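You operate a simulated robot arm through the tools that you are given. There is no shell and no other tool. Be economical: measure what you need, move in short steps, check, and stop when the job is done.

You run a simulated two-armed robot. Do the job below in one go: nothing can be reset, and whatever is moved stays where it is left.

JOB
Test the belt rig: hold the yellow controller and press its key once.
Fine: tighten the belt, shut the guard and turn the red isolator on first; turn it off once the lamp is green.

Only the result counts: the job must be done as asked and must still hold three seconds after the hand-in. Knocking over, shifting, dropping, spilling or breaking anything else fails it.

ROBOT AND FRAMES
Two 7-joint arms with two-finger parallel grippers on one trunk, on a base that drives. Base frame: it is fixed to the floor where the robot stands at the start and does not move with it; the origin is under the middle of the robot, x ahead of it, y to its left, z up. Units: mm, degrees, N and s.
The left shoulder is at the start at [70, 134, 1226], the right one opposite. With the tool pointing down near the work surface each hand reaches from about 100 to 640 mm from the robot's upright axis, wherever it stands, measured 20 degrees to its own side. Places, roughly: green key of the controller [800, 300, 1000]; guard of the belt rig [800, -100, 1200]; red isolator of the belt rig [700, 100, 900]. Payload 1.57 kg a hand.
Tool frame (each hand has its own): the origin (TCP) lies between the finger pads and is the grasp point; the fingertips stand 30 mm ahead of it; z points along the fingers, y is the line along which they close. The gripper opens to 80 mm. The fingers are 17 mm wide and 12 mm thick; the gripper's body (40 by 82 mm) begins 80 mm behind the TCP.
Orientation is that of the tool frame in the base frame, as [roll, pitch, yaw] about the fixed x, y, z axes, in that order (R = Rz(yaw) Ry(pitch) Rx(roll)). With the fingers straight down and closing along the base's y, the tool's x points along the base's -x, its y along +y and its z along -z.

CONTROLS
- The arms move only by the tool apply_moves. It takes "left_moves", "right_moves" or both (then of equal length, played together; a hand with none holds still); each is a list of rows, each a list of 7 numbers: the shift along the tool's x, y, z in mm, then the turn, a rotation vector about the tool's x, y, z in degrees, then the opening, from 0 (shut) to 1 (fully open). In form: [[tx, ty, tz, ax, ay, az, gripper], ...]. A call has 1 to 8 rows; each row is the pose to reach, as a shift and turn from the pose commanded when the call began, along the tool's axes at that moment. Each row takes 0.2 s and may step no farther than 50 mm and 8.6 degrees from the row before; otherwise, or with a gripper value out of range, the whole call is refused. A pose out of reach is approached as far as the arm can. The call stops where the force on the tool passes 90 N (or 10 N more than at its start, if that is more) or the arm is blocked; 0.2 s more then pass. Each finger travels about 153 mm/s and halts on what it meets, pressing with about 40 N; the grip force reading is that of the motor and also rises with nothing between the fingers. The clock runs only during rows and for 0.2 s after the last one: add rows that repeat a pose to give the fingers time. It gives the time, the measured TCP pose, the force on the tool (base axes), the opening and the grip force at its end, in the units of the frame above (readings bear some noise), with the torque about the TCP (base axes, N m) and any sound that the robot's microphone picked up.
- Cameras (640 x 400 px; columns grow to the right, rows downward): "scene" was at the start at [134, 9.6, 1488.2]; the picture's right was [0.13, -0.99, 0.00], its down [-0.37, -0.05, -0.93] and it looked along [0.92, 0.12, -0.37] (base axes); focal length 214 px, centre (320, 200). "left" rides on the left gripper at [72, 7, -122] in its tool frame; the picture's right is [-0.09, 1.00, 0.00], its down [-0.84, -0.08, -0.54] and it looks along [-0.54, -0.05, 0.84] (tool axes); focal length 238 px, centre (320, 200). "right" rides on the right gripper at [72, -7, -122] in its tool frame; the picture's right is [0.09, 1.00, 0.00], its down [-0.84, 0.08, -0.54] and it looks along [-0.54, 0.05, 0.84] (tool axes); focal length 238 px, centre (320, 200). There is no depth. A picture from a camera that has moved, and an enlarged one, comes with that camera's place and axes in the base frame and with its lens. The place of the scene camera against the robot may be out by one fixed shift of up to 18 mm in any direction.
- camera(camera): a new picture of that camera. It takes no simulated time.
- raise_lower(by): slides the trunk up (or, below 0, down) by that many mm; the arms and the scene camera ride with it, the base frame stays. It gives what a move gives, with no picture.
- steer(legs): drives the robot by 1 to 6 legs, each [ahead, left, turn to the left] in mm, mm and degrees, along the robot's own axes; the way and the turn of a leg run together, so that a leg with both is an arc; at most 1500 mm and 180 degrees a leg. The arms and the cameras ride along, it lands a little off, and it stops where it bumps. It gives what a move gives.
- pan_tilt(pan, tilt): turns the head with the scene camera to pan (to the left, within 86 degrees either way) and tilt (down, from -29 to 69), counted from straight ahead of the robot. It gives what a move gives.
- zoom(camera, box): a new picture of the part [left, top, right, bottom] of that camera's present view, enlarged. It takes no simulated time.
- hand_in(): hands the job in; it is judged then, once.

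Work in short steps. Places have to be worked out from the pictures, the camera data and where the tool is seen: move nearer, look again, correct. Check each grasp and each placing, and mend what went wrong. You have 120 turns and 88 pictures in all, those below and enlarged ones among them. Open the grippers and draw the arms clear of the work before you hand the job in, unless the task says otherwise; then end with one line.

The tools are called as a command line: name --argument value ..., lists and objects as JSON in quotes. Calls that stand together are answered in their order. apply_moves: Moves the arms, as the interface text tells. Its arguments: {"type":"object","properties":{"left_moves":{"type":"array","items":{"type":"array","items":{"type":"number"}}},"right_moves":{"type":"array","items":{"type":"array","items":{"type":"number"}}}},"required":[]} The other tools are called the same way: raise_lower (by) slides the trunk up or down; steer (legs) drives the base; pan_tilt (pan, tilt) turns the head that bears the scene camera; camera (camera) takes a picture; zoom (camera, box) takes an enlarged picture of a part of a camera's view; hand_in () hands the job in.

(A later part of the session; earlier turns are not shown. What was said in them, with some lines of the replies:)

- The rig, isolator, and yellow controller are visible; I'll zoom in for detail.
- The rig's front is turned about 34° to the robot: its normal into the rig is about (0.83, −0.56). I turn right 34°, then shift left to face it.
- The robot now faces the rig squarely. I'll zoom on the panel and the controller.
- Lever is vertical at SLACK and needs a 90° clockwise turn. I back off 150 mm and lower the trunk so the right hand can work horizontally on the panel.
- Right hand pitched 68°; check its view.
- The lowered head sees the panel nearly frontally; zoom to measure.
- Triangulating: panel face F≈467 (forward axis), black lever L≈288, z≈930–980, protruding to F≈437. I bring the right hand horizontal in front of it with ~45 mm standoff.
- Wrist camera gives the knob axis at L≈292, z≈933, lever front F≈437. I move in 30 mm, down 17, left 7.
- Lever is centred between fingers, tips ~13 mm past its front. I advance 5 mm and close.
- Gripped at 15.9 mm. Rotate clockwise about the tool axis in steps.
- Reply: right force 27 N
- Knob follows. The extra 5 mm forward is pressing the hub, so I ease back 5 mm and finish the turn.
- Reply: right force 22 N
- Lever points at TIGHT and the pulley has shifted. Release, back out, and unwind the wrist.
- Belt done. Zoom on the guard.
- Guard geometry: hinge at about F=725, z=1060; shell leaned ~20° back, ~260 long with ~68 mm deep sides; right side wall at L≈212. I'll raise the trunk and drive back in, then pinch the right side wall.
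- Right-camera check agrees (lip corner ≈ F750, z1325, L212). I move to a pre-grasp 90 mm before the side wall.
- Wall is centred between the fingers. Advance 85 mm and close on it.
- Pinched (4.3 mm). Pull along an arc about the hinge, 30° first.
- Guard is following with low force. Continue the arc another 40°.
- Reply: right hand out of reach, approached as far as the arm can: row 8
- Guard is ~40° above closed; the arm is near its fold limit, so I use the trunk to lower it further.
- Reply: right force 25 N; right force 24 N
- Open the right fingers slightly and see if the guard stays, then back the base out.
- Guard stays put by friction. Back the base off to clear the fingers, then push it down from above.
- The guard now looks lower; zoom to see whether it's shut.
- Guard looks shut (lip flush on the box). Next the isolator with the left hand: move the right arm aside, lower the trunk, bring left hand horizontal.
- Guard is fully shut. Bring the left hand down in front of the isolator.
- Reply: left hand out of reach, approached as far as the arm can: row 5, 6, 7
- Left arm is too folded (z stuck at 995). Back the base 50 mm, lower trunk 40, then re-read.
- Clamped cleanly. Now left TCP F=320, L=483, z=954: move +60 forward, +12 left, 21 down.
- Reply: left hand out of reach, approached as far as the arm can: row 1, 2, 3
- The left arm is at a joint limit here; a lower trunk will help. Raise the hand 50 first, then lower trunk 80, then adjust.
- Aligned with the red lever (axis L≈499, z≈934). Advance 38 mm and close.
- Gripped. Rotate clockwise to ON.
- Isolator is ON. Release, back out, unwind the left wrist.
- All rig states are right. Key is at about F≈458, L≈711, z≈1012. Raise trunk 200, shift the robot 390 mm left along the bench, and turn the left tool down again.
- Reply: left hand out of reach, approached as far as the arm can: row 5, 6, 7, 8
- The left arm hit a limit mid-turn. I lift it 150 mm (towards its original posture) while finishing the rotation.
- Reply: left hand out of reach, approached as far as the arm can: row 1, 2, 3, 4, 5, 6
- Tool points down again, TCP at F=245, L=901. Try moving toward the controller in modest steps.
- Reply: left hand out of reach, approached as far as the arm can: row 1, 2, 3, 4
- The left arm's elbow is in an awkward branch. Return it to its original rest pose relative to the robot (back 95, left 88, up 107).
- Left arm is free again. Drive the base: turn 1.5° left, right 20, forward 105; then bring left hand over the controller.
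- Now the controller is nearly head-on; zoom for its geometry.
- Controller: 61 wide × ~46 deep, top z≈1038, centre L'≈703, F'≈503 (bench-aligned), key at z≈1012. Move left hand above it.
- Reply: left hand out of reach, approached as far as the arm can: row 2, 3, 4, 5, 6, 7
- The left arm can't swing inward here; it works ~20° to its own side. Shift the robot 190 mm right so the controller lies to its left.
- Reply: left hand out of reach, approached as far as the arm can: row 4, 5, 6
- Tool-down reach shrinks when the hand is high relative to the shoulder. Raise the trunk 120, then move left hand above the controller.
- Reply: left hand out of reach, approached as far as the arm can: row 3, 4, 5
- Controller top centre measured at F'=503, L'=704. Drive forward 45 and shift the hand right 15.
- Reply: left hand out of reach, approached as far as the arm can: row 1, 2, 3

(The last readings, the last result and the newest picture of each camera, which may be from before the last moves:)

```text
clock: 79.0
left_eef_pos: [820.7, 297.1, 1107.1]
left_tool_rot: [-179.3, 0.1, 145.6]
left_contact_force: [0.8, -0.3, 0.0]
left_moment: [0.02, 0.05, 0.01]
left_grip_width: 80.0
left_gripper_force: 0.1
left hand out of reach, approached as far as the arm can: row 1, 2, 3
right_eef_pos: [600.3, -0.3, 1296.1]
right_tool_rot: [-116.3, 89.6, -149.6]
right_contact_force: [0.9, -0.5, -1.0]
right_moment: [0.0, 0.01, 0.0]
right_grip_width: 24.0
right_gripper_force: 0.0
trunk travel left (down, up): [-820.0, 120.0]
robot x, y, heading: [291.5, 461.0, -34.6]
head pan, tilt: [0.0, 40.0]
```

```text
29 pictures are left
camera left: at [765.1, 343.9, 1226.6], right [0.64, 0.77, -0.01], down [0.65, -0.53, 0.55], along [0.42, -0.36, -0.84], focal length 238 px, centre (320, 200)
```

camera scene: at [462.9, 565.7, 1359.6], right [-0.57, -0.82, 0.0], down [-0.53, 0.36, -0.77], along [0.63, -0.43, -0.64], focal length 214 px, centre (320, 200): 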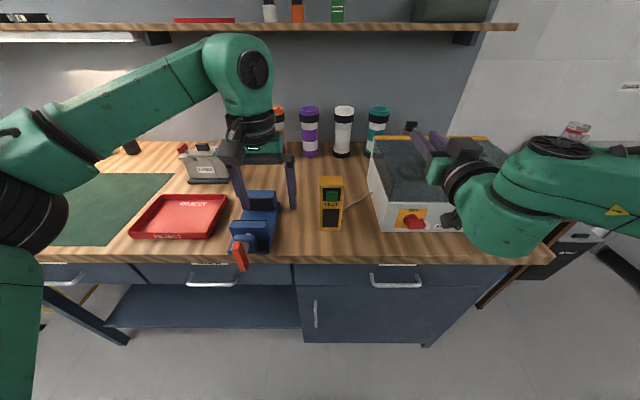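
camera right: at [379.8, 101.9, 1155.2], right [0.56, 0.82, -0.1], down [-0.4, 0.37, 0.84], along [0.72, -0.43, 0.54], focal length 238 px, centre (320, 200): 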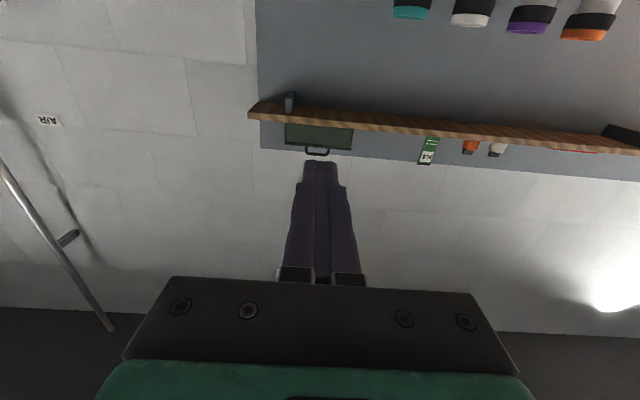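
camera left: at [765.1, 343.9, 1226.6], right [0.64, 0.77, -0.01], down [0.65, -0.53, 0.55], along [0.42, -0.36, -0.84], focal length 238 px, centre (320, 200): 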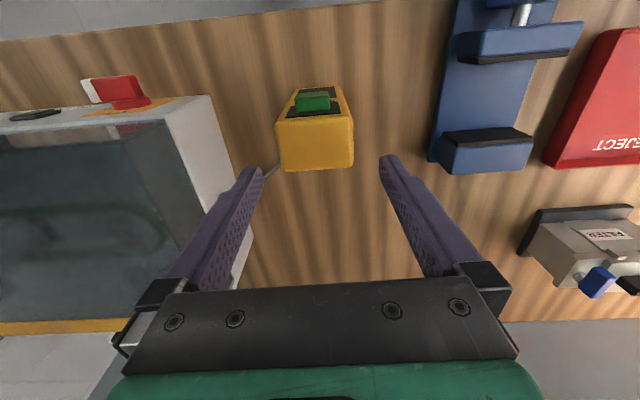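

Close: need ~5 mm to the right. Use the base, then descend.

steer --legs '[[-3, -10, 0]]'

apply_moves --left_moves '[[0, 0, 20, 0, 0, 0, 1], [0, 0, 40, 0, 0, 0, 1], [0, 0, 40, 0, 0, 0, 1]]'

camera --camera "left"

```text
clock: 79.7
left_eef_pos: [814.6, 294.2, 1105.6]
left_tool_rot: [-179.3, 0.3, 145.8]
left_contact_force: [-0.8, 1.2, 0.3]
left_moment: [-0.05, 0.01, 0.0]
left_grip_width: 80.0
left_gripper_force: 0.1
right_eef_pos: [594.2, -4.1, 1295.7]
right_tool_rot: [-107.6, 89.6, -141.0]
right_contact_force: [-0.3, -0.2, 0.3]
right_moment: [-0.03, 0.02, -0.04]
right_grip_width: 24.1
right_gripper_force: 0.0
trunk travel left (down, up): [-820.0, 120.0]
robot x, y, heading: [283.6, 452.5, -34.5]
head pan, tilt: [0.0, 40.0]
```

```text
clock: 80.5
left_eef_pos: [811.9, 294.3, 1069.5]
left_tool_rot: [-179.2, 0.5, 145.7]
left_contact_force: [0.3, -0.3, 1.2]
left_moment: [-0.02, -0.01, 0.06]
left_grip_width: 80.2
left_gripper_force: 0.1
left hand out of reach, approached as far as the arm can: row 2, 3
right_eef_pos: [591.1, -5.6, 1296.3]
right_tool_rot: [-97.4, 89.8, -130.9]
right_contact_force: [-0.6, 0.0, 0.2]
right_moment: [0.01, 0.01, -0.01]
right_grip_width: 24.1
right_gripper_force: 0.1
trunk travel left (down, up): [-820.0, 120.0]
robot x, y, heading: [283.2, 449.6, -34.5]
head pan, tilt: [0.0, 40.0]
```

```text
28 pictures are left
camera left: at [755.2, 341.4, 1189.3], right [0.64, 0.77, -0.01], down [0.65, -0.53, 0.55], along [0.42, -0.36, -0.83], focal length 238 px, centre (320, 200)
```

left: 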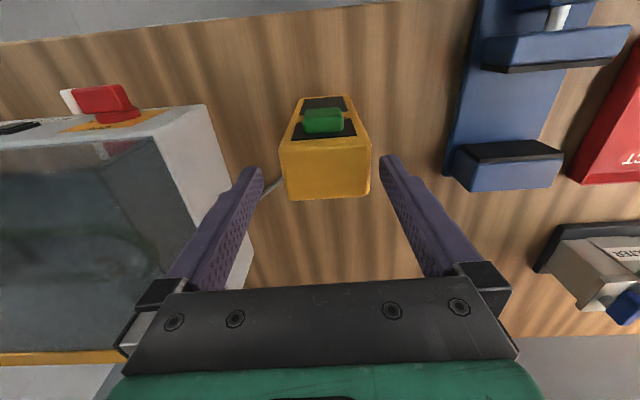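

Fingers straddle the controller (centre offset ~2 mm). Lower the trunk 45 to sink the fingers along its sides.

raise_lower --by -45

camera --camera "left"

camera --camera "scene"

```text
clock: 81.4
left_eef_pos: [811.5, 294.6, 1024.0]
left_tool_rot: [-179.3, 0.5, 145.8]
left_contact_force: [-0.1, -0.3, 0.1]
left_moment: [-0.03, 0.03, -0.01]
left_grip_width: 80.0
left_gripper_force: 0.1
right_eef_pos: [590.7, -6.0, 1251.2]
right_tool_rot: [-96.6, 89.9, -129.9]
right_contact_force: [-0.4, 0.2, -0.1]
right_moment: [-0.03, -0.03, -0.03]
right_grip_width: 24.1
right_gripper_force: 0.0
trunk travel left (down, up): [-775.0, 165.0]
robot x, y, heading: [279.6, 451.3, -34.5]
head pan, tilt: [0.0, 40.0]
```

```text
27 pictures are left
camera left: at [755.3, 341.4, 1144.4], right [0.64, 0.77, -0.01], down [0.65, -0.53, 0.55], along [0.42, -0.36, -0.83], focal length 238 px, centre (320, 200)
```

left: 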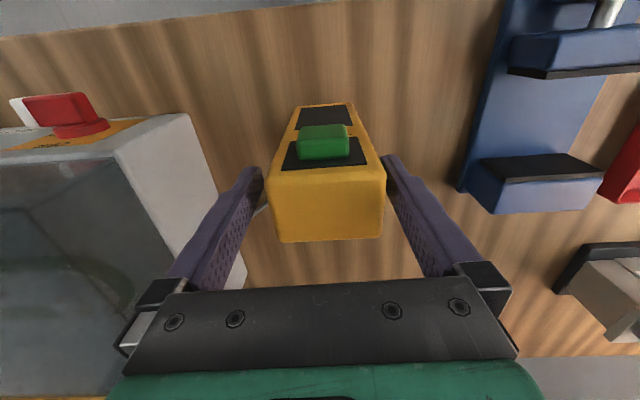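

```text
26 pictures are left
camera scene: at [385.1, 372.9, 1434.6], right [-0.57, -0.82, 0.0], down [-0.53, 0.36, -0.77], along [0.63, -0.43, -0.64], focal length 214 px, centre (320, 200)
```

scene: 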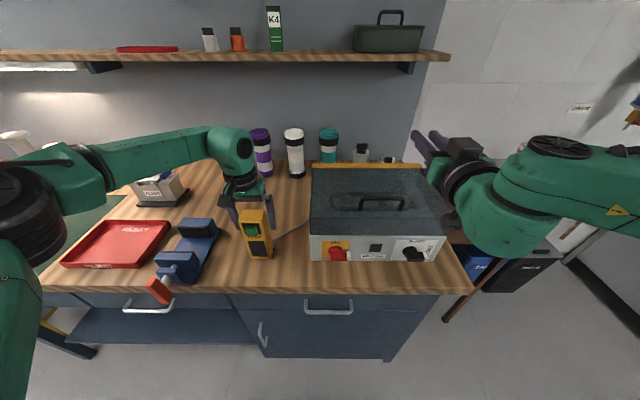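

Fingers flank the controller. Close on it.

apply_moves --left_moves '[[0, 0, 0, 0, 0, 0, 0.8], [0, 0, 0, 0, 0, 0, 0.7], [0, 0, 0, 0, 0, 0, 0.5], [0, 0, 0, 0, 0, 0, 0.3], [0, 0, 0, 0, 0, 0, 0.3]]'

camera --camera "left"

```text
clock: 82.6
left_eef_pos: [811.6, 294.5, 1024.6]
left_tool_rot: [-179.3, 0.5, 145.7]
left_contact_force: [1.6, 1.2, 3.2]
left_moment: [0.27, -0.24, -0.05]
left_grip_width: 61.6
left_gripper_force: 40.4
right_eef_pos: [590.8, -5.5, 1251.3]
right_tool_rot: [-99.3, 89.8, -132.5]
right_contact_force: [-0.4, 1.3, -0.1]
right_moment: [-0.01, 0.01, -0.02]
right_grip_width: 24.0
right_gripper_force: 0.0
trunk travel left (down, up): [-775.0, 165.0]
robot x, y, heading: [285.0, 456.4, -34.3]
head pan, tilt: [0.0, 40.0]
```

```text
25 pictures are left
camera left: at [755.6, 341.6, 1144.4], right [0.64, 0.77, -0.01], down [0.65, -0.53, 0.55], along [0.42, -0.36, -0.83], focal length 238 px, centre (320, 200)
```

left: 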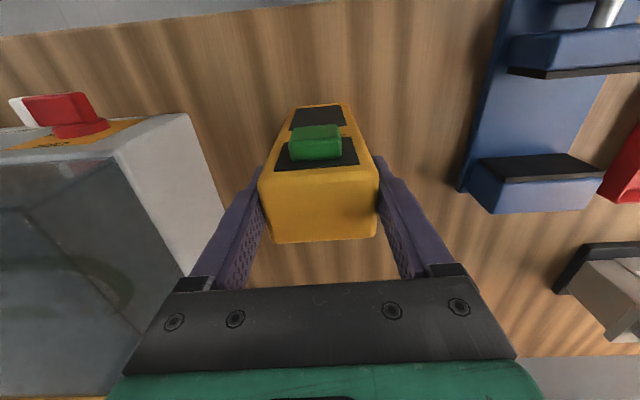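

Controller is held (61.6 mm). Now bring the closed right hand around: yaw 35° left, pitch 35° down, to an intermediate point right of the controller.

apply_moves --right_moves '[[12, 29, -8, -4.2, 4.2, -1.3, 0], [25, 58, -15, -8.5, 8.5, -2.7, 0], [38, 86, -23, -12.7, 12.7, -4, 0], [50, 115, -30, -17, 17, -5.4, 0], [63, 144, -38, -21.2, 21.2, -6.7, 0], [76, 173, -45, -25.4, 25.4, -8, 0], [88, 202, -52, -29.7, 29.7, -9.4, 0], [101, 230, -60, -33.9, 33.9, -10.7, 0]]'

camera --camera "scene"

camera --camera "right"

```text
clock: 84.4
left_eef_pos: [811.0, 294.2, 1024.3]
left_tool_rot: [-179.2, 0.5, 145.5]
left_contact_force: [0.0, -1.1, 1.8]
left_moment: [-0.01, 0.0, -0.05]
left_grip_width: 61.6
left_gripper_force: 39.7
right_eef_pos: [667.2, 222.0, 1150.5]
right_tool_rot: [-179.7, 54.7, -178.0]
right_contact_force: [-0.3, 0.5, 0.7]
right_moment: [-0.03, -0.02, -0.03]
right_grip_width: 0.0
right_gripper_force: 21.8
trunk travel left (down, up): [-775.0, 165.0]
robot x, y, heading: [283.6, 455.2, -34.6]
head pan, tilt: [0.0, 40.0]
```

```text
24 pictures are left
camera scene: at [385.6, 373.5, 1434.7], right [-0.57, -0.82, 0.0], down [-0.53, 0.36, -0.77], along [0.63, -0.43, -0.64], focal length 214 px, centre (320, 200)
```

scene: 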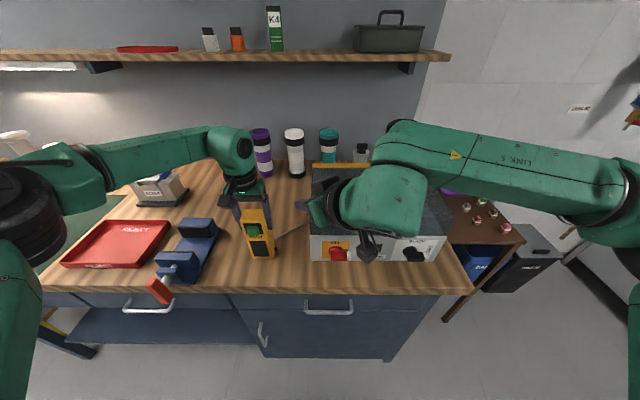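

```text
23 pictures are left
camera right: at [526.2, 210.0, 1160.2], right [-0.08, 0.99, -0.08], down [0.04, 0.08, 1.0], along [1.0, 0.08, -0.04], focal length 238 px, centre (320, 200)
```

right: 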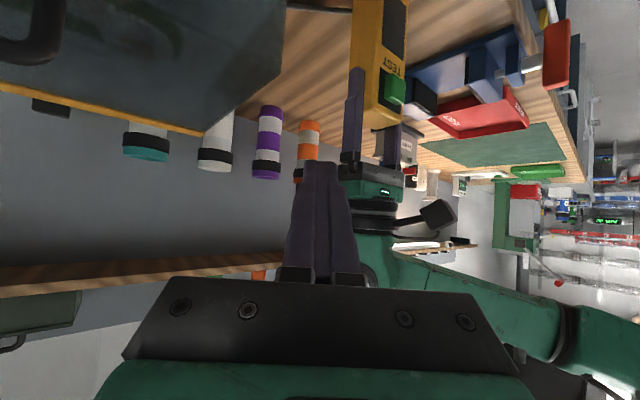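

Right hand reached it; key seen at about (787, 310, 1012) base. Approach to ~12 mm in front of the key.

apply_moves --right_moves '[[11, 21, 27, 0, 0, 0, 0], [22, 43, 55, 0, 0, 0, 0], [34, 64, 83, 0, 0, 0, 0], [45, 85, 110, 0, 0, 0, 0], [56, 107, 137, 0, 0, 0, 0], [56, 107, 137, 0, 0, 0, 0]]'

camera --camera "right"

zoom --camera "scene" --box '[200, 180, 360, 280]'

camera --camera "left"

```text
clock: 85.8
left_eef_pos: [811.9, 294.2, 1025.3]
left_tool_rot: [-179.5, 0.5, 145.7]
left_contact_force: [0.1, 1.4, 1.8]
left_moment: [0.24, -0.14, -0.06]
left_grip_width: 61.8
left_gripper_force: 39.5
right_eef_pos: [743.4, 327.6, 1024.6]
right_tool_rot: [-179.8, 55.0, -178.2]
right_contact_force: [-0.2, -0.2, 0.1]
right_moment: [0.03, -0.04, -0.02]
right_grip_width: 0.0
right_gripper_force: 21.0
trunk travel left (down, up): [-775.0, 165.0]
robot x, y, heading: [279.6, 451.2, -34.4]
head pan, tilt: [0.0, 40.0]
```

```text
22 pictures are left
camera right: at [602.8, 315.1, 1036.2], right [-0.08, 0.99, -0.08], down [0.04, 0.08, 1.0], along [1.0, 0.08, -0.04], focal length 238 px, centre (320, 200)
```

right: 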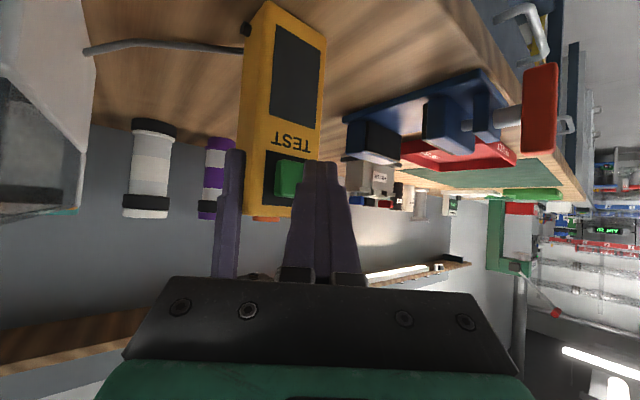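

```text
4.00 times, centred on (280, 230) of scene
camera zoom: at [384.8, 372.2, 1434.6], right [-0.57, -0.82, 0.0], down [-0.53, 0.36, -0.77], along [0.63, -0.43, -0.64], focal length 858 px, centre (480, 80)
```

zoom: 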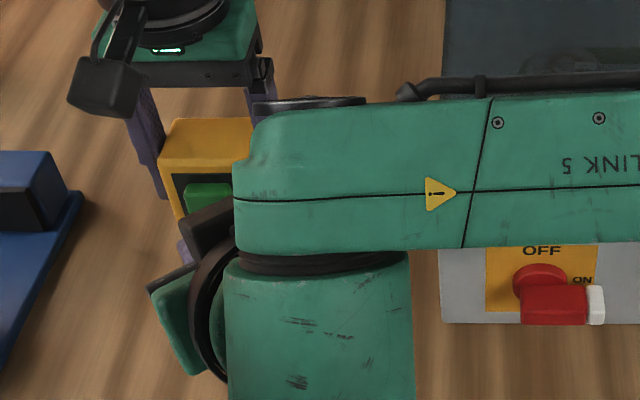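

```text
20 pictures are left
camera left: at [755.3, 341.1, 1144.4], right [0.64, 0.77, -0.01], down [0.65, -0.53, 0.55], along [0.42, -0.36, -0.83], focal length 238 px, centre (320, 200)
```

left: 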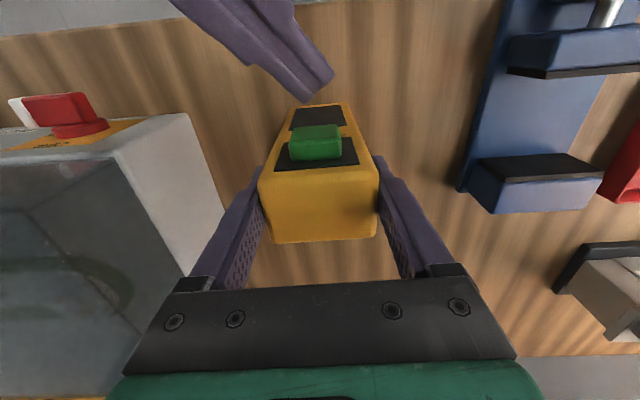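

Tip is ~10 mm before the key and aligned after a 4 mm left shift. Push toward the key in small steps, watching force.

apply_moves --right_moves '[[-3.7, 0.3, 5.2, 0, 0, 0, 0], [-6, -2.7, 8.5, 0, 0, 0, 0], [-6.5, -3.3, 9.1, 0, 0, 0, 0]]'

zoom --camera "left" --box '[220, 50, 420, 250]'

```text
clock: 86.6
left_eef_pos: [812.2, 293.8, 1023.5]
left_tool_rot: [-179.3, 0.4, 145.7]
left_contact_force: [1.4, 0.5, 2.7]
left_moment: [0.22, -0.17, -0.01]
left_grip_width: 61.9
left_gripper_force: 39.9
right_eef_pos: [755.3, 324.5, 1024.9]
right_tool_rot: [-179.8, 54.7, -178.1]
right_contact_force: [-0.2, -0.6, -0.1]
right_moment: [-0.01, 0.0, 0.01]
right_grip_width: 0.3
right_gripper_force: 21.5
trunk travel left (down, up): [-775.0, 165.0]
robot x, y, heading: [284.3, 454.2, -34.5]
head pan, tilt: [0.0, 40.0]
```

```text
2.00 times, centred on (320, 150) of left
camera zoom: at [755.5, 341.6, 1144.5], right [0.64, 0.77, -0.01], down [0.65, -0.53, 0.55], along [0.42, -0.36, -0.83], focal length 477 px, centre (320, 300)
```

zoom: 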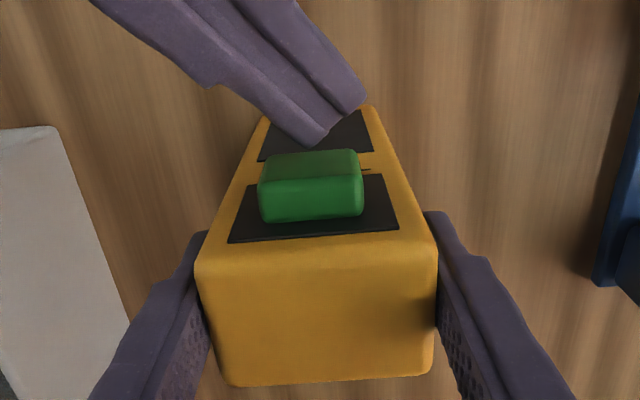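

Aligned on the key, ~5 mm gap. Push further in small steps.

apply_moves --right_moves '[[-1.9, -2.4, 2.6, 0, 0, 0, 0], [-3.3, -4.2, 4.6, 0, 0, 0, 0], [-4.2, -5.4, 5.9, 0, 0, 0, 0]]'

```text
clock: 87.4
left_eef_pos: [811.2, 293.9, 1024.2]
left_tool_rot: [-179.3, 0.6, 145.7]
left_contact_force: [7.3, -2.6, 0.5]
left_moment: [0.21, -0.01, 0.0]
left_grip_width: 61.7
left_gripper_force: 40.0
right_eef_pos: [762.9, 321.3, 1023.6]
right_tool_rot: [-179.8, 54.8, -178.0]
right_contact_force: [-8.6, 4.7, 1.2]
right_moment: [0.01, 0.04, 0.06]
right_grip_width: 0.0
right_gripper_force: 21.0
trunk travel left (down, up): [-775.0, 165.0]
robot x, y, heading: [280.2, 451.3, -34.4]
head pan, tilt: [0.0, 40.0]
heard: click
```

A click was heard at ~10 N. Back the finger off and look at the lamp.

apply_moves --right_moves '[[9, 12, -13, 0, 0, 0, 0], [20, 22, -40, 0, 0, 0, 0], [20, 22, -40, 0, 0, 0, 0]]'

zoom --camera "scene" --box '[220, 160, 460, 290]'

```text
clock: 88.2
left_eef_pos: [811.2, 294.1, 1024.8]
left_tool_rot: [-179.3, 0.4, 145.6]
left_contact_force: [-1.4, 0.5, 1.0]
left_moment: [0.08, 0.04, -0.02]
left_grip_width: 61.9
left_gripper_force: 40.4
right_eef_pos: [717.5, 339.0, 1030.6]
right_tool_rot: [-179.7, 54.9, -178.1]
right_contact_force: [0.5, 0.5, -0.5]
right_moment: [-0.02, 0.0, -0.04]
right_grip_width: 0.0
right_gripper_force: 21.4
trunk travel left (down, up): [-775.0, 165.0]
robot x, y, heading: [285.4, 453.6, -34.4]
head pan, tilt: [0.0, 40.0]
```

```text
2.67 times, centred on (340, 225) of scene
camera zoom: at [384.9, 372.9, 1434.7], right [-0.57, -0.82, 0.0], down [-0.53, 0.36, -0.77], along [0.63, -0.43, -0.64], focal length 572 px, centre (267, 133)
```

zoom: 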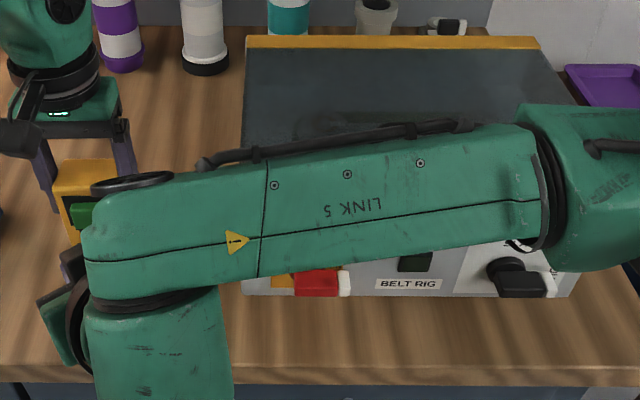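

Lamp still looks dark but is mostly hidden. Move the right arm up and right to see it, while the left keeps holding.

apply_moves --right_moves '[[-14, -27, -25, 0, 0, 0, 0], [-28, -54, -50, 0, 0, 0, 0], [-42, -80, -75, 0, 0, 0, 0], [-56, -107, -95, 0, 0, 0, 0], [-80, -140, -110, 0, 0, 0, 0], [-110, -160, -125, 0, 0, 0, 0], [-140, -180, -140, 0, 0, 0, 0]]'

camera --camera "scene"

```text
clock: 89.8
left_eef_pos: [811.2, 294.4, 1024.8]
left_tool_rot: [-179.4, 0.5, 145.6]
left_contact_force: [0.0, 1.3, 1.9]
left_moment: [0.26, -0.01, 0.04]
left_grip_width: 61.7
left_gripper_force: 39.7
right_eef_pos: [689.9, 162.5, 1226.1]
right_tool_rot: [-179.7, 54.8, -178.0]
right_contact_force: [-0.7, 0.0, 0.3]
right_moment: [-0.02, 0.02, 0.03]
right_grip_width: 0.1
right_gripper_force: 21.6
trunk travel left (down, up): [-775.0, 165.0]
robot x, y, heading: [283.6, 453.7, -34.6]
head pan, tilt: [0.0, 40.0]
```

```text
17 pictures are left
camera scene: at [385.1, 372.9, 1434.6], right [-0.57, -0.82, 0.0], down [-0.53, 0.36, -0.77], along [0.63, -0.43, -0.64], focal length 214 px, centre (320, 200)
```

scene: 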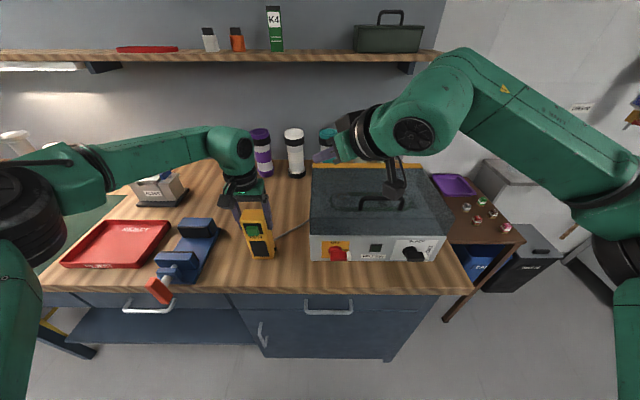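

zoom --camera "scene" --box '[300, 170, 460, 270]'

```text
4.00 times, centred on (380, 220) of scene
camera zoom: at [385.1, 372.9, 1434.6], right [-0.57, -0.82, 0.0], down [-0.53, 0.36, -0.77], along [0.63, -0.43, -0.64], focal length 858 px, centre (80, 120)
```

zoom: 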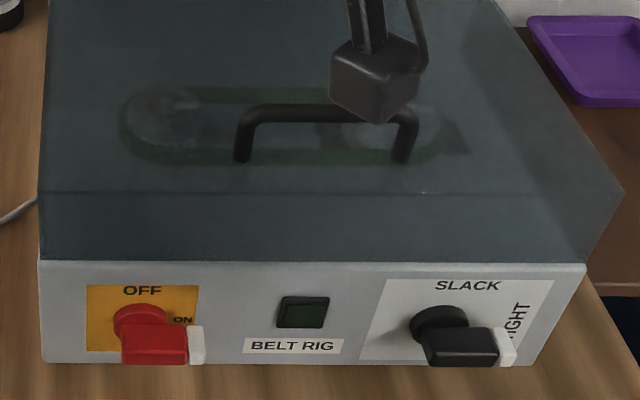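

Lamp is still dark. Wait ~2 s and look again.

apply_moves --right_moves '[[0, 0, 0, 0, 0, 0, 0], [0, 0, 0, 0, 0, 0, 0], [0, 0, 0, 0, 0, 0, 0], [0, 0, 0, 0, 0, 0, 0], [0, 0, 0, 0, 0, 0, 0], [0, 0, 0, 0, 0, 0, 0], [0, 0, 0, 0, 0, 0, 0], [0, 0, 0, 0, 0, 0, 0]]'

zoom --camera "scene" --box '[220, 170, 440, 280]'

```text
clock: 91.6
left_eef_pos: [810.7, 293.6, 1024.4]
left_tool_rot: [-179.4, 0.4, 145.7]
left_contact_force: [-0.7, 0.2, 1.2]
left_moment: [0.19, -0.02, 0.03]
left_grip_width: 61.8
left_gripper_force: 40.1
right_eef_pos: [689.4, 162.4, 1225.5]
right_tool_rot: [-179.8, 54.8, -178.1]
right_contact_force: [0.8, -0.1, -0.3]
right_moment: [0.02, -0.01, -0.02]
right_grip_width: 0.0
right_gripper_force: 21.5
trunk travel left (down, up): [-775.0, 165.0]
robot x, y, heading: [284.9, 452.6, -34.6]
head pan, tilt: [0.0, 40.0]
```

```text
2.91 times, centred on (330, 225) of scene
camera zoom: at [385.1, 372.9, 1434.7], right [-0.57, -0.82, 0.0], down [-0.53, 0.36, -0.77], along [0.63, -0.43, -0.64], focal length 624 px, centre (291, 127)
```

zoom: 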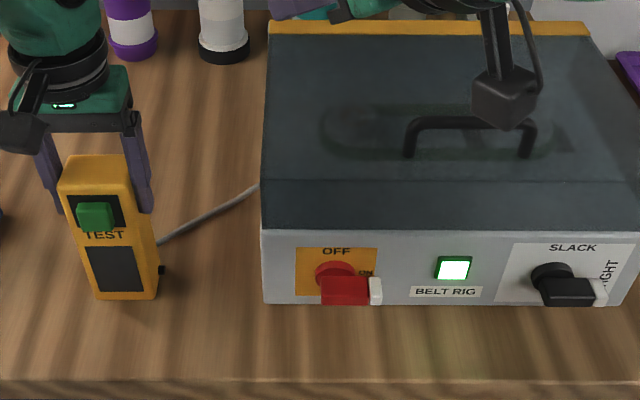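

Lamp is green. Release the controller (it never left the bench) and lift the left hand straight up.

apply_moves --left_moves '[[0, 0, 0, 0, 0, 0, 0.85], [0, 0, 0, 0, 0, 0, 1], [0, 0, 0, 0, 0, 0, 1]]'

raise_lower --by 90

camera --camera "left"

```text
clock: 92.4
left_eef_pos: [811.3, 293.7, 1024.0]
left_tool_rot: [-179.4, 0.5, 145.7]
left_contact_force: [0.3, -0.6, 0.0]
left_moment: [-0.01, 0.0, 0.02]
left_grip_width: 80.2
left_gripper_force: 0.0
right_eef_pos: [690.0, 162.3, 1225.2]
right_tool_rot: [-179.7, 54.8, -178.1]
right_contact_force: [0.6, 0.1, 0.8]
right_moment: [-0.02, 0.0, -0.02]
right_grip_width: 0.0
right_gripper_force: 21.2
trunk travel left (down, up): [-775.0, 165.0]
robot x, y, heading: [279.7, 450.3, -34.5]
head pan, tilt: [0.0, 40.0]
```

```text
clock: 93.7
left_eef_pos: [812.2, 294.8, 1113.9]
left_tool_rot: [-179.3, 0.5, 145.7]
left_contact_force: [-0.3, 0.1, 0.7]
left_moment: [-0.01, 0.01, -0.02]
left_grip_width: 80.1
left_gripper_force: 0.1
right_eef_pos: [689.8, 162.8, 1314.5]
right_tool_rot: [-179.7, 54.8, -178.1]
right_contact_force: [-0.1, -0.2, -0.6]
right_moment: [-0.03, 0.0, 0.0]
right_grip_width: 0.0
right_gripper_force: 21.3
trunk travel left (down, up): [-865.0, 75.0]
robot x, y, heading: [279.1, 450.7, -34.5]
head pan, tilt: [0.0, 40.0]
```

```text
14 pictures are left
camera left: at [755.6, 341.3, 1234.3], right [0.64, 0.77, -0.01], down [0.65, -0.53, 0.55], along [0.42, -0.36, -0.84], focal length 238 px, centre (320, 200)
```

left: 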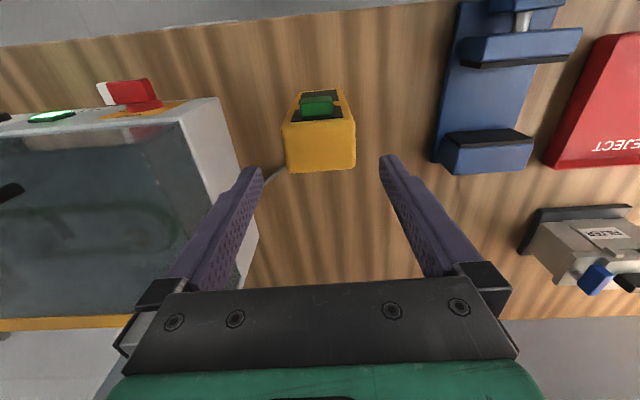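

Controller stands undisturbed. Back off 125, lift the left hand and level the right hand.

steer --legs '[[-125, 0, 0]]'

apply_moves --left_moves '[[0, 0, -30, 0, 0, 0, 1], [10, 10, -60, 0, 0, 0, 1], [25, 25, -85, 0, 0, 0, 1], [40, 40, -110, 0, 0, 0, 1], [50, 50, -130, 0, 0, 0, 1], [60, 60, -150, 0, 0, 0, 1], [60, 60, -150, 0, 0, 0, 1], [60, 60, -150, 0, 0, 0, 1]]' --right_moves '[[0, 0, 0, 4.2, -4.2, 1.3, 0], [0, 0, 0, 8.5, -8.5, 2.7, 0], [0, 0, 0, 12.7, -12.7, 4, 0], [0, 0, 0, 17, -17, 5.4, 0], [0, 0, 0, 21.2, -21.2, 6.7, 0], [0, 0, 0, 25.4, -25.4, 8, 0], [0, 0, 0, 29.7, -29.7, 9.4, 0], [0, 0, 0, 33.9, -33.9, 10.7, 0]]'

```text
clock: 94.9
left_eef_pos: [709.5, 364.3, 1112.5]
left_tool_rot: [-179.4, 0.2, 145.7]
left_contact_force: [0.6, 0.0, -0.1]
left_moment: [0.01, 0.02, -0.02]
left_grip_width: 80.2
left_gripper_force: 0.1
right_eef_pos: [588.6, 232.6, 1313.9]
right_tool_rot: [-179.9, 54.6, -178.2]
right_contact_force: [0.6, 0.5, 0.0]
right_moment: [-0.01, 0.01, 0.01]
right_grip_width: 0.1
right_gripper_force: 21.1
trunk travel left (down, up): [-865.0, 75.0]
robot x, y, heading: [175.8, 523.2, -34.5]
head pan, tilt: [0.0, 40.0]
```

```text
clock: 96.7
left_eef_pos: [693.4, 451.5, 1264.3]
left_tool_rot: [-179.3, 0.6, 145.7]
left_contact_force: [0.3, -0.6, 0.4]
left_moment: [-0.01, 0.01, -0.02]
left_grip_width: 79.9
left_gripper_force: 0.2
right_eef_pos: [587.4, 234.7, 1316.3]
right_tool_rot: [-80.1, 89.8, -113.4]
right_contact_force: [0.4, 0.3, 0.4]
right_moment: [0.0, -0.01, -0.05]
right_grip_width: 0.0
right_gripper_force: 21.5
trunk travel left (down, up): [-865.0, 75.0]
robot x, y, heading: [178.1, 524.1, -34.3]
head pan, tilt: [0.0, 40.0]
```

Lower the trunk to the panel-working height, then move the right hand in front of the isolator while rolling it.

raise_lower --by -245

apply_moves --right_moves '[[17, -5, 4, 0, 0, 8.4, 1], [34, -9, 8, 0, 0, 16.8, 1], [51, -14, 12, 0, 0, 25.2, 1], [68, -18, 16, 0, 0, 33.6, 1], [85, -23, 20, 0, 0, 42, 1], [102, -27, 24, 0, 0, 50.4, 1], [119, -32, 28, 0, 0, 58.8, 1], [135, -36, 30, 0, 0, 67, 1]]'

apply_moves --right_moves '[[0, 0, 0, 0, 0, 8, 1], [0, 0, 0, 0, 0, 16, 1], [0, 0, 0, 0, 0, 23, 1], [0, 0, 0, 0, 0, 23, 1]]'

camera --camera "right"

```text
clock: 99.3
left_eef_pos: [691.2, 451.4, 1019.3]
left_tool_rot: [-179.3, 0.6, 145.6]
left_contact_force: [0.1, 0.8, -0.1]
left_moment: [0.04, 0.0, 0.02]
left_grip_width: 79.9
left_gripper_force: 0.1
right_eef_pos: [585.2, 234.4, 1070.4]
right_tool_rot: [-104.5, 89.8, -137.9]
right_contact_force: [0.2, -0.3, 0.1]
right_moment: [-0.02, 0.02, -0.03]
right_grip_width: 0.0
right_gripper_force: 21.0
trunk travel left (down, up): [-620.0, 320.0]
robot x, y, heading: [177.6, 521.9, -34.2]
head pan, tilt: [0.0, 40.0]
```

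```text
clock: 101.1
left_eef_pos: [691.6, 452.1, 1018.8]
left_tool_rot: [-179.3, 0.5, 145.7]
left_contact_force: [-0.7, 0.0, 0.5]
left_moment: [0.0, 0.02, -0.05]
left_grip_width: 80.0
left_gripper_force: 0.0
right_eef_pos: [591.6, 187.3, 933.4]
right_tool_rot: [90.1, 23.3, 56.6]
right_contact_force: [0.5, -0.4, -0.7]
right_moment: [0.0, 0.01, 0.0]
right_grip_width: 80.1
right_gripper_force: 0.0
trunk travel left (down, up): [-620.0, 320.0]
robot x, y, heading: [177.4, 523.2, -34.1]
head pan, tilt: [0.0, 40.0]
```

```text
clock: 102.1
left_eef_pos: [691.6, 450.7, 1019.3]
left_tool_rot: [-179.3, 0.5, 145.7]
left_contact_force: [0.1, -0.3, 0.0]
left_moment: [-0.02, 0.02, -0.02]
left_grip_width: 80.0
left_gripper_force: 0.0
right_eef_pos: [589.8, 187.4, 934.6]
right_tool_rot: [90.1, 0.1, 56.7]
right_contact_force: [-0.8, 0.4, 0.2]
right_moment: [-0.04, 0.01, -0.03]
right_grip_width: 79.9
right_gripper_force: 0.1
trunk travel left (down, up): [-620.0, 320.0]
robot x, y, heading: [176.1, 524.4, -34.4]
head pan, tilt: [0.0, 40.0]
```

```text
13 pictures are left
camera right: at [527.5, 312.8, 927.2], right [0.05, 0.08, 1.0], down [-0.91, -0.4, 0.08], along [0.41, -0.91, 0.05], focal length 238 px, centre (320, 200)
```

right: 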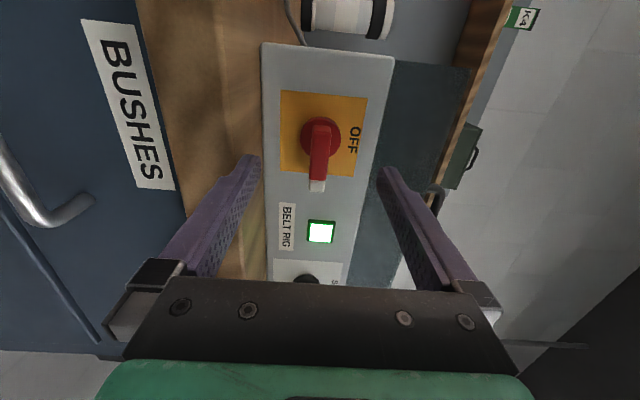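

Hub seen at L'=492, z=934; aligned. Narrow the opening to 48 mm (bench clearance), advance 51 mm, and close.

apply_moves --right_moves '[[0, 0, 0, 0, 0, 0, 0.6], [3, 0, 20, 0, 0, 0, 0.6], [3, 0, 40, 0, 0, 0, 0.6], [3, 0, 51, 0, 0, 0, 0.6], [3, 0, 51, 0, 0, 0, 0.6]]'

camera --camera "right"

```text
clock: 103.3
left_eef_pos: [691.8, 451.1, 1018.9]
left_tool_rot: [-179.3, 0.6, 145.7]
left_contact_force: [0.1, -0.3, 0.1]
left_moment: [0.02, -0.04, 0.0]
left_grip_width: 80.0
left_gripper_force: 0.1
right_eef_pos: [634.8, 162.4, 934.7]
right_tool_rot: [90.1, 0.3, 56.7]
right_contact_force: [0.0, -0.5, 0.0]
right_moment: [-0.01, 0.01, -0.02]
right_grip_width: 47.9
right_gripper_force: 0.1
trunk travel left (down, up): [-620.0, 320.0]
robot x, y, heading: [176.5, 521.0, -34.1]
head pan, tilt: [0.0, 40.0]
```

```text
12 pictures are left
camera right: at [572.1, 287.6, 927.7], right [0.05, 0.08, 1.0], down [-0.91, -0.4, 0.08], along [0.41, -0.91, 0.05], focal length 238 px, centre (320, 200)
```

right: 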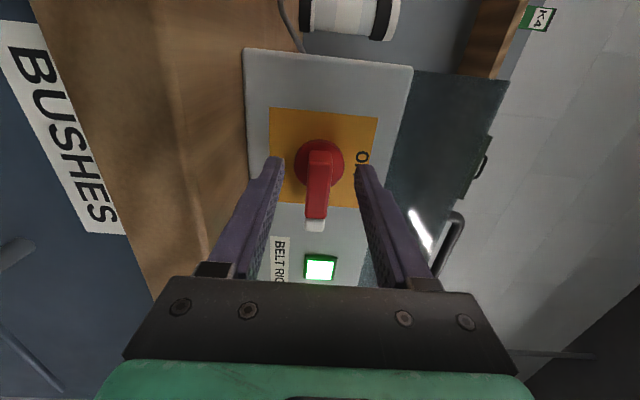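

Centred on the lever. Close and start the counter-clockwise turn.

apply_moves --right_moves '[[0, 0, 0, 0, 0, 0, 0.2], [0, 0, 0, 0, 0, 0, 0], [0, 0, 0, 0, 0, 0, 0], [0, 0, 0, 0, 0, -8, 0], [0, 0, 0, 0, 0, -16, 0], [0, 0, 0, 0, 0, -24, 0], [0, 0, 0, 0, 0, -32, 0]]'

apply_moves --right_moves '[[0, 0, 0, 0, 0, -8, 0], [0, 0, 0, 0, 0, -16, 0], [0, 0, 0, 0, 0, -24, 0], [0, 0, 0, 0, 0, -32, 0], [0, 0, 0, 0, 0, -40, 0], [0, 0, 0, 0, 0, -48, 0], [0, 0, 0, 0, 0, -56, 0], [0, 0, 0, 0, 0, -60, 0]]'

camera --camera "right"

```text
clock: 104.9
left_eef_pos: [692.2, 450.5, 1018.6]
left_tool_rot: [-179.3, 0.4, 145.7]
left_contact_force: [-0.4, 0.2, 0.0]
left_moment: [-0.01, -0.01, 0.01]
left_grip_width: 80.0
left_gripper_force: 0.0
right_eef_pos: [635.6, 161.7, 933.4]
right_tool_rot: [90.3, 32.3, 56.7]
right_contact_force: [-4.4, 1.8, -7.0]
right_moment: [0.57, 0.78, 0.32]
right_grip_width: 15.9
right_gripper_force: 31.3
trunk travel left (down, up): [-620.0, 320.0]
robot x, y, heading: [175.8, 525.6, -34.4]
head pan, tilt: [0.0, 40.0]
```

```text
clock: 106.7
left_eef_pos: [689.6, 448.7, 1019.5]
left_tool_rot: [-179.4, 0.5, 145.6]
left_contact_force: [-0.4, 0.4, -0.4]
left_moment: [0.01, 0.01, 0.01]
left_grip_width: 79.7
left_gripper_force: 0.0
right_eef_pos: [633.8, 159.5, 932.2]
right_tool_rot: [-96.2, 87.8, -129.7]
right_contact_force: [-12.5, 1.7, -17.9]
right_moment: [0.79, 0.02, -0.62]
right_grip_width: 16.6
right_gripper_force: 31.4
trunk travel left (down, up): [-620.0, 320.0]
robot x, y, heading: [176.9, 524.2, -34.3]
head pan, tilt: [0.0, 40.0]
```

```text
11 pictures are left
camera right: at [526.5, 218.1, 861.7], right [0.55, 0.83, -0.13], down [-0.39, 0.39, 0.84], along [0.74, -0.41, 0.53], focal length 238 px, centre (320, 200)
```

right: 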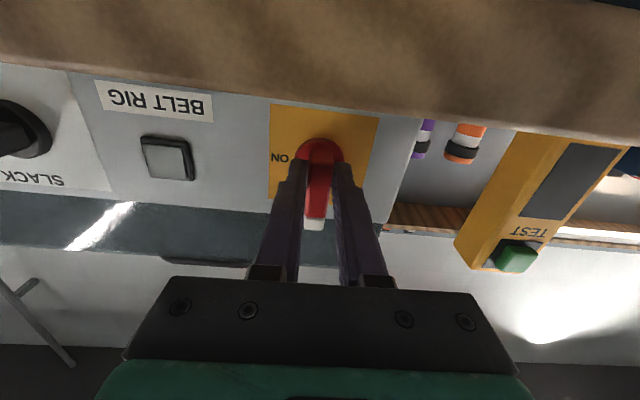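

Lever is back at OFF. Release and withdraw, then check everything.

apply_moves --right_moves '[[0, 0, 0, 0, 0, 0, 0.4], [0, 0, 0, 0, 0, 0, 1], [0, 0, 0, 0, 0, 0, 1], [0, 0, -40, 0, 0, 0, 1], [0, 0, -75, 0, 0, 0, 1]]'

steer --legs '[[-150, 0, 0]]'

camera --camera "scene"

```text
clock: 107.9
left_eef_pos: [691.7, 450.8, 1019.1]
left_tool_rot: [-179.2, 0.4, 145.8]
left_contact_force: [0.4, 0.1, -0.5]
left_moment: [0.02, 0.04, -0.01]
left_grip_width: 79.9
left_gripper_force: 0.1
right_eef_pos: [572.1, 202.7, 936.8]
right_tool_rot: [-89.4, 87.8, -122.7]
right_contact_force: [0.4, 0.7, 0.6]
right_moment: [0.04, 0.01, 0.01]
right_grip_width: 79.9
right_gripper_force: 0.1
trunk travel left (down, up): [-620.0, 320.0]
robot x, y, heading: [182.0, 521.7, -34.2]
head pan, tilt: [0.0, 40.0]
```

```text
clock: 109.2
left_eef_pos: [569.5, 537.8, 1019.0]
left_tool_rot: [-179.3, 0.4, 145.8]
left_contact_force: [0.1, -0.1, 0.3]
left_moment: [0.01, 0.0, 0.0]
left_grip_width: 80.1
left_gripper_force: 0.1
right_eef_pos: [451.4, 287.9, 936.3]
right_tool_rot: [-92.6, 87.7, -125.7]
right_contact_force: [-0.5, -0.5, 0.1]
right_moment: [0.02, 0.0, 0.01]
right_grip_width: 79.9
right_gripper_force: 0.1
trunk travel left (down, up): [-620.0, 320.0]
robot x, y, heading: [56.2, 609.9, -34.1]
head pan, tilt: [0.0, 40.0]
```

```text
10 pictures are left
camera scene: at [157.7, 529.3, 1279.5], right [-0.56, -0.83, 0.0], down [-0.53, 0.36, -0.77], along [0.63, -0.43, -0.64], focal length 214 px, centre (320, 200)
```

scene: 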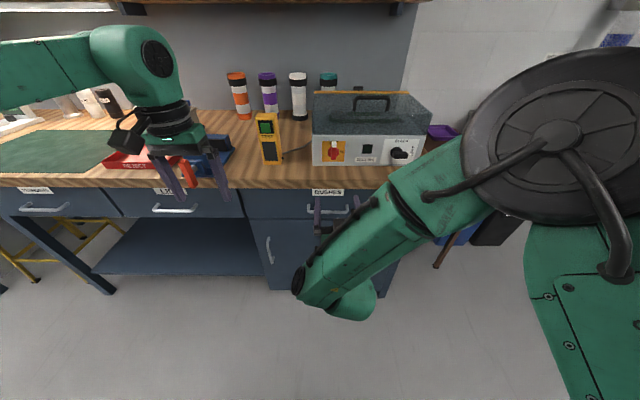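

Final zoom to confirm the states.

zoom --camera "scene" --box '[240, 80, 440, 180]'

```text
3.20 times, centred on (340, 130) of scene
camera zoom: at [157.7, 529.3, 1279.5], right [-0.56, -0.83, 0.0], down [-0.53, 0.36, -0.77], along [0.63, -0.43, -0.64], focal length 686 px, centre (256, 424)
```

zoom: 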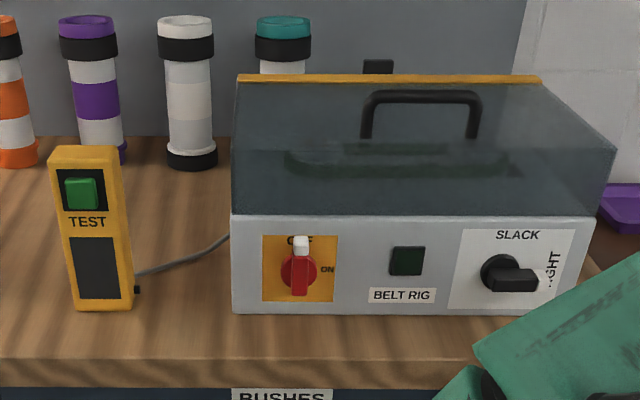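

Belt tight, guard shut, isolator off, controller standing, arms clear; hand in.

hand_in

```text
The job is handed in.
```

The belt rig test is done and handed in: with the belt tight, the guard shut and the isolator on, I held the controller and pressed its key once. The lamp went green, and I then turned the isolator off.
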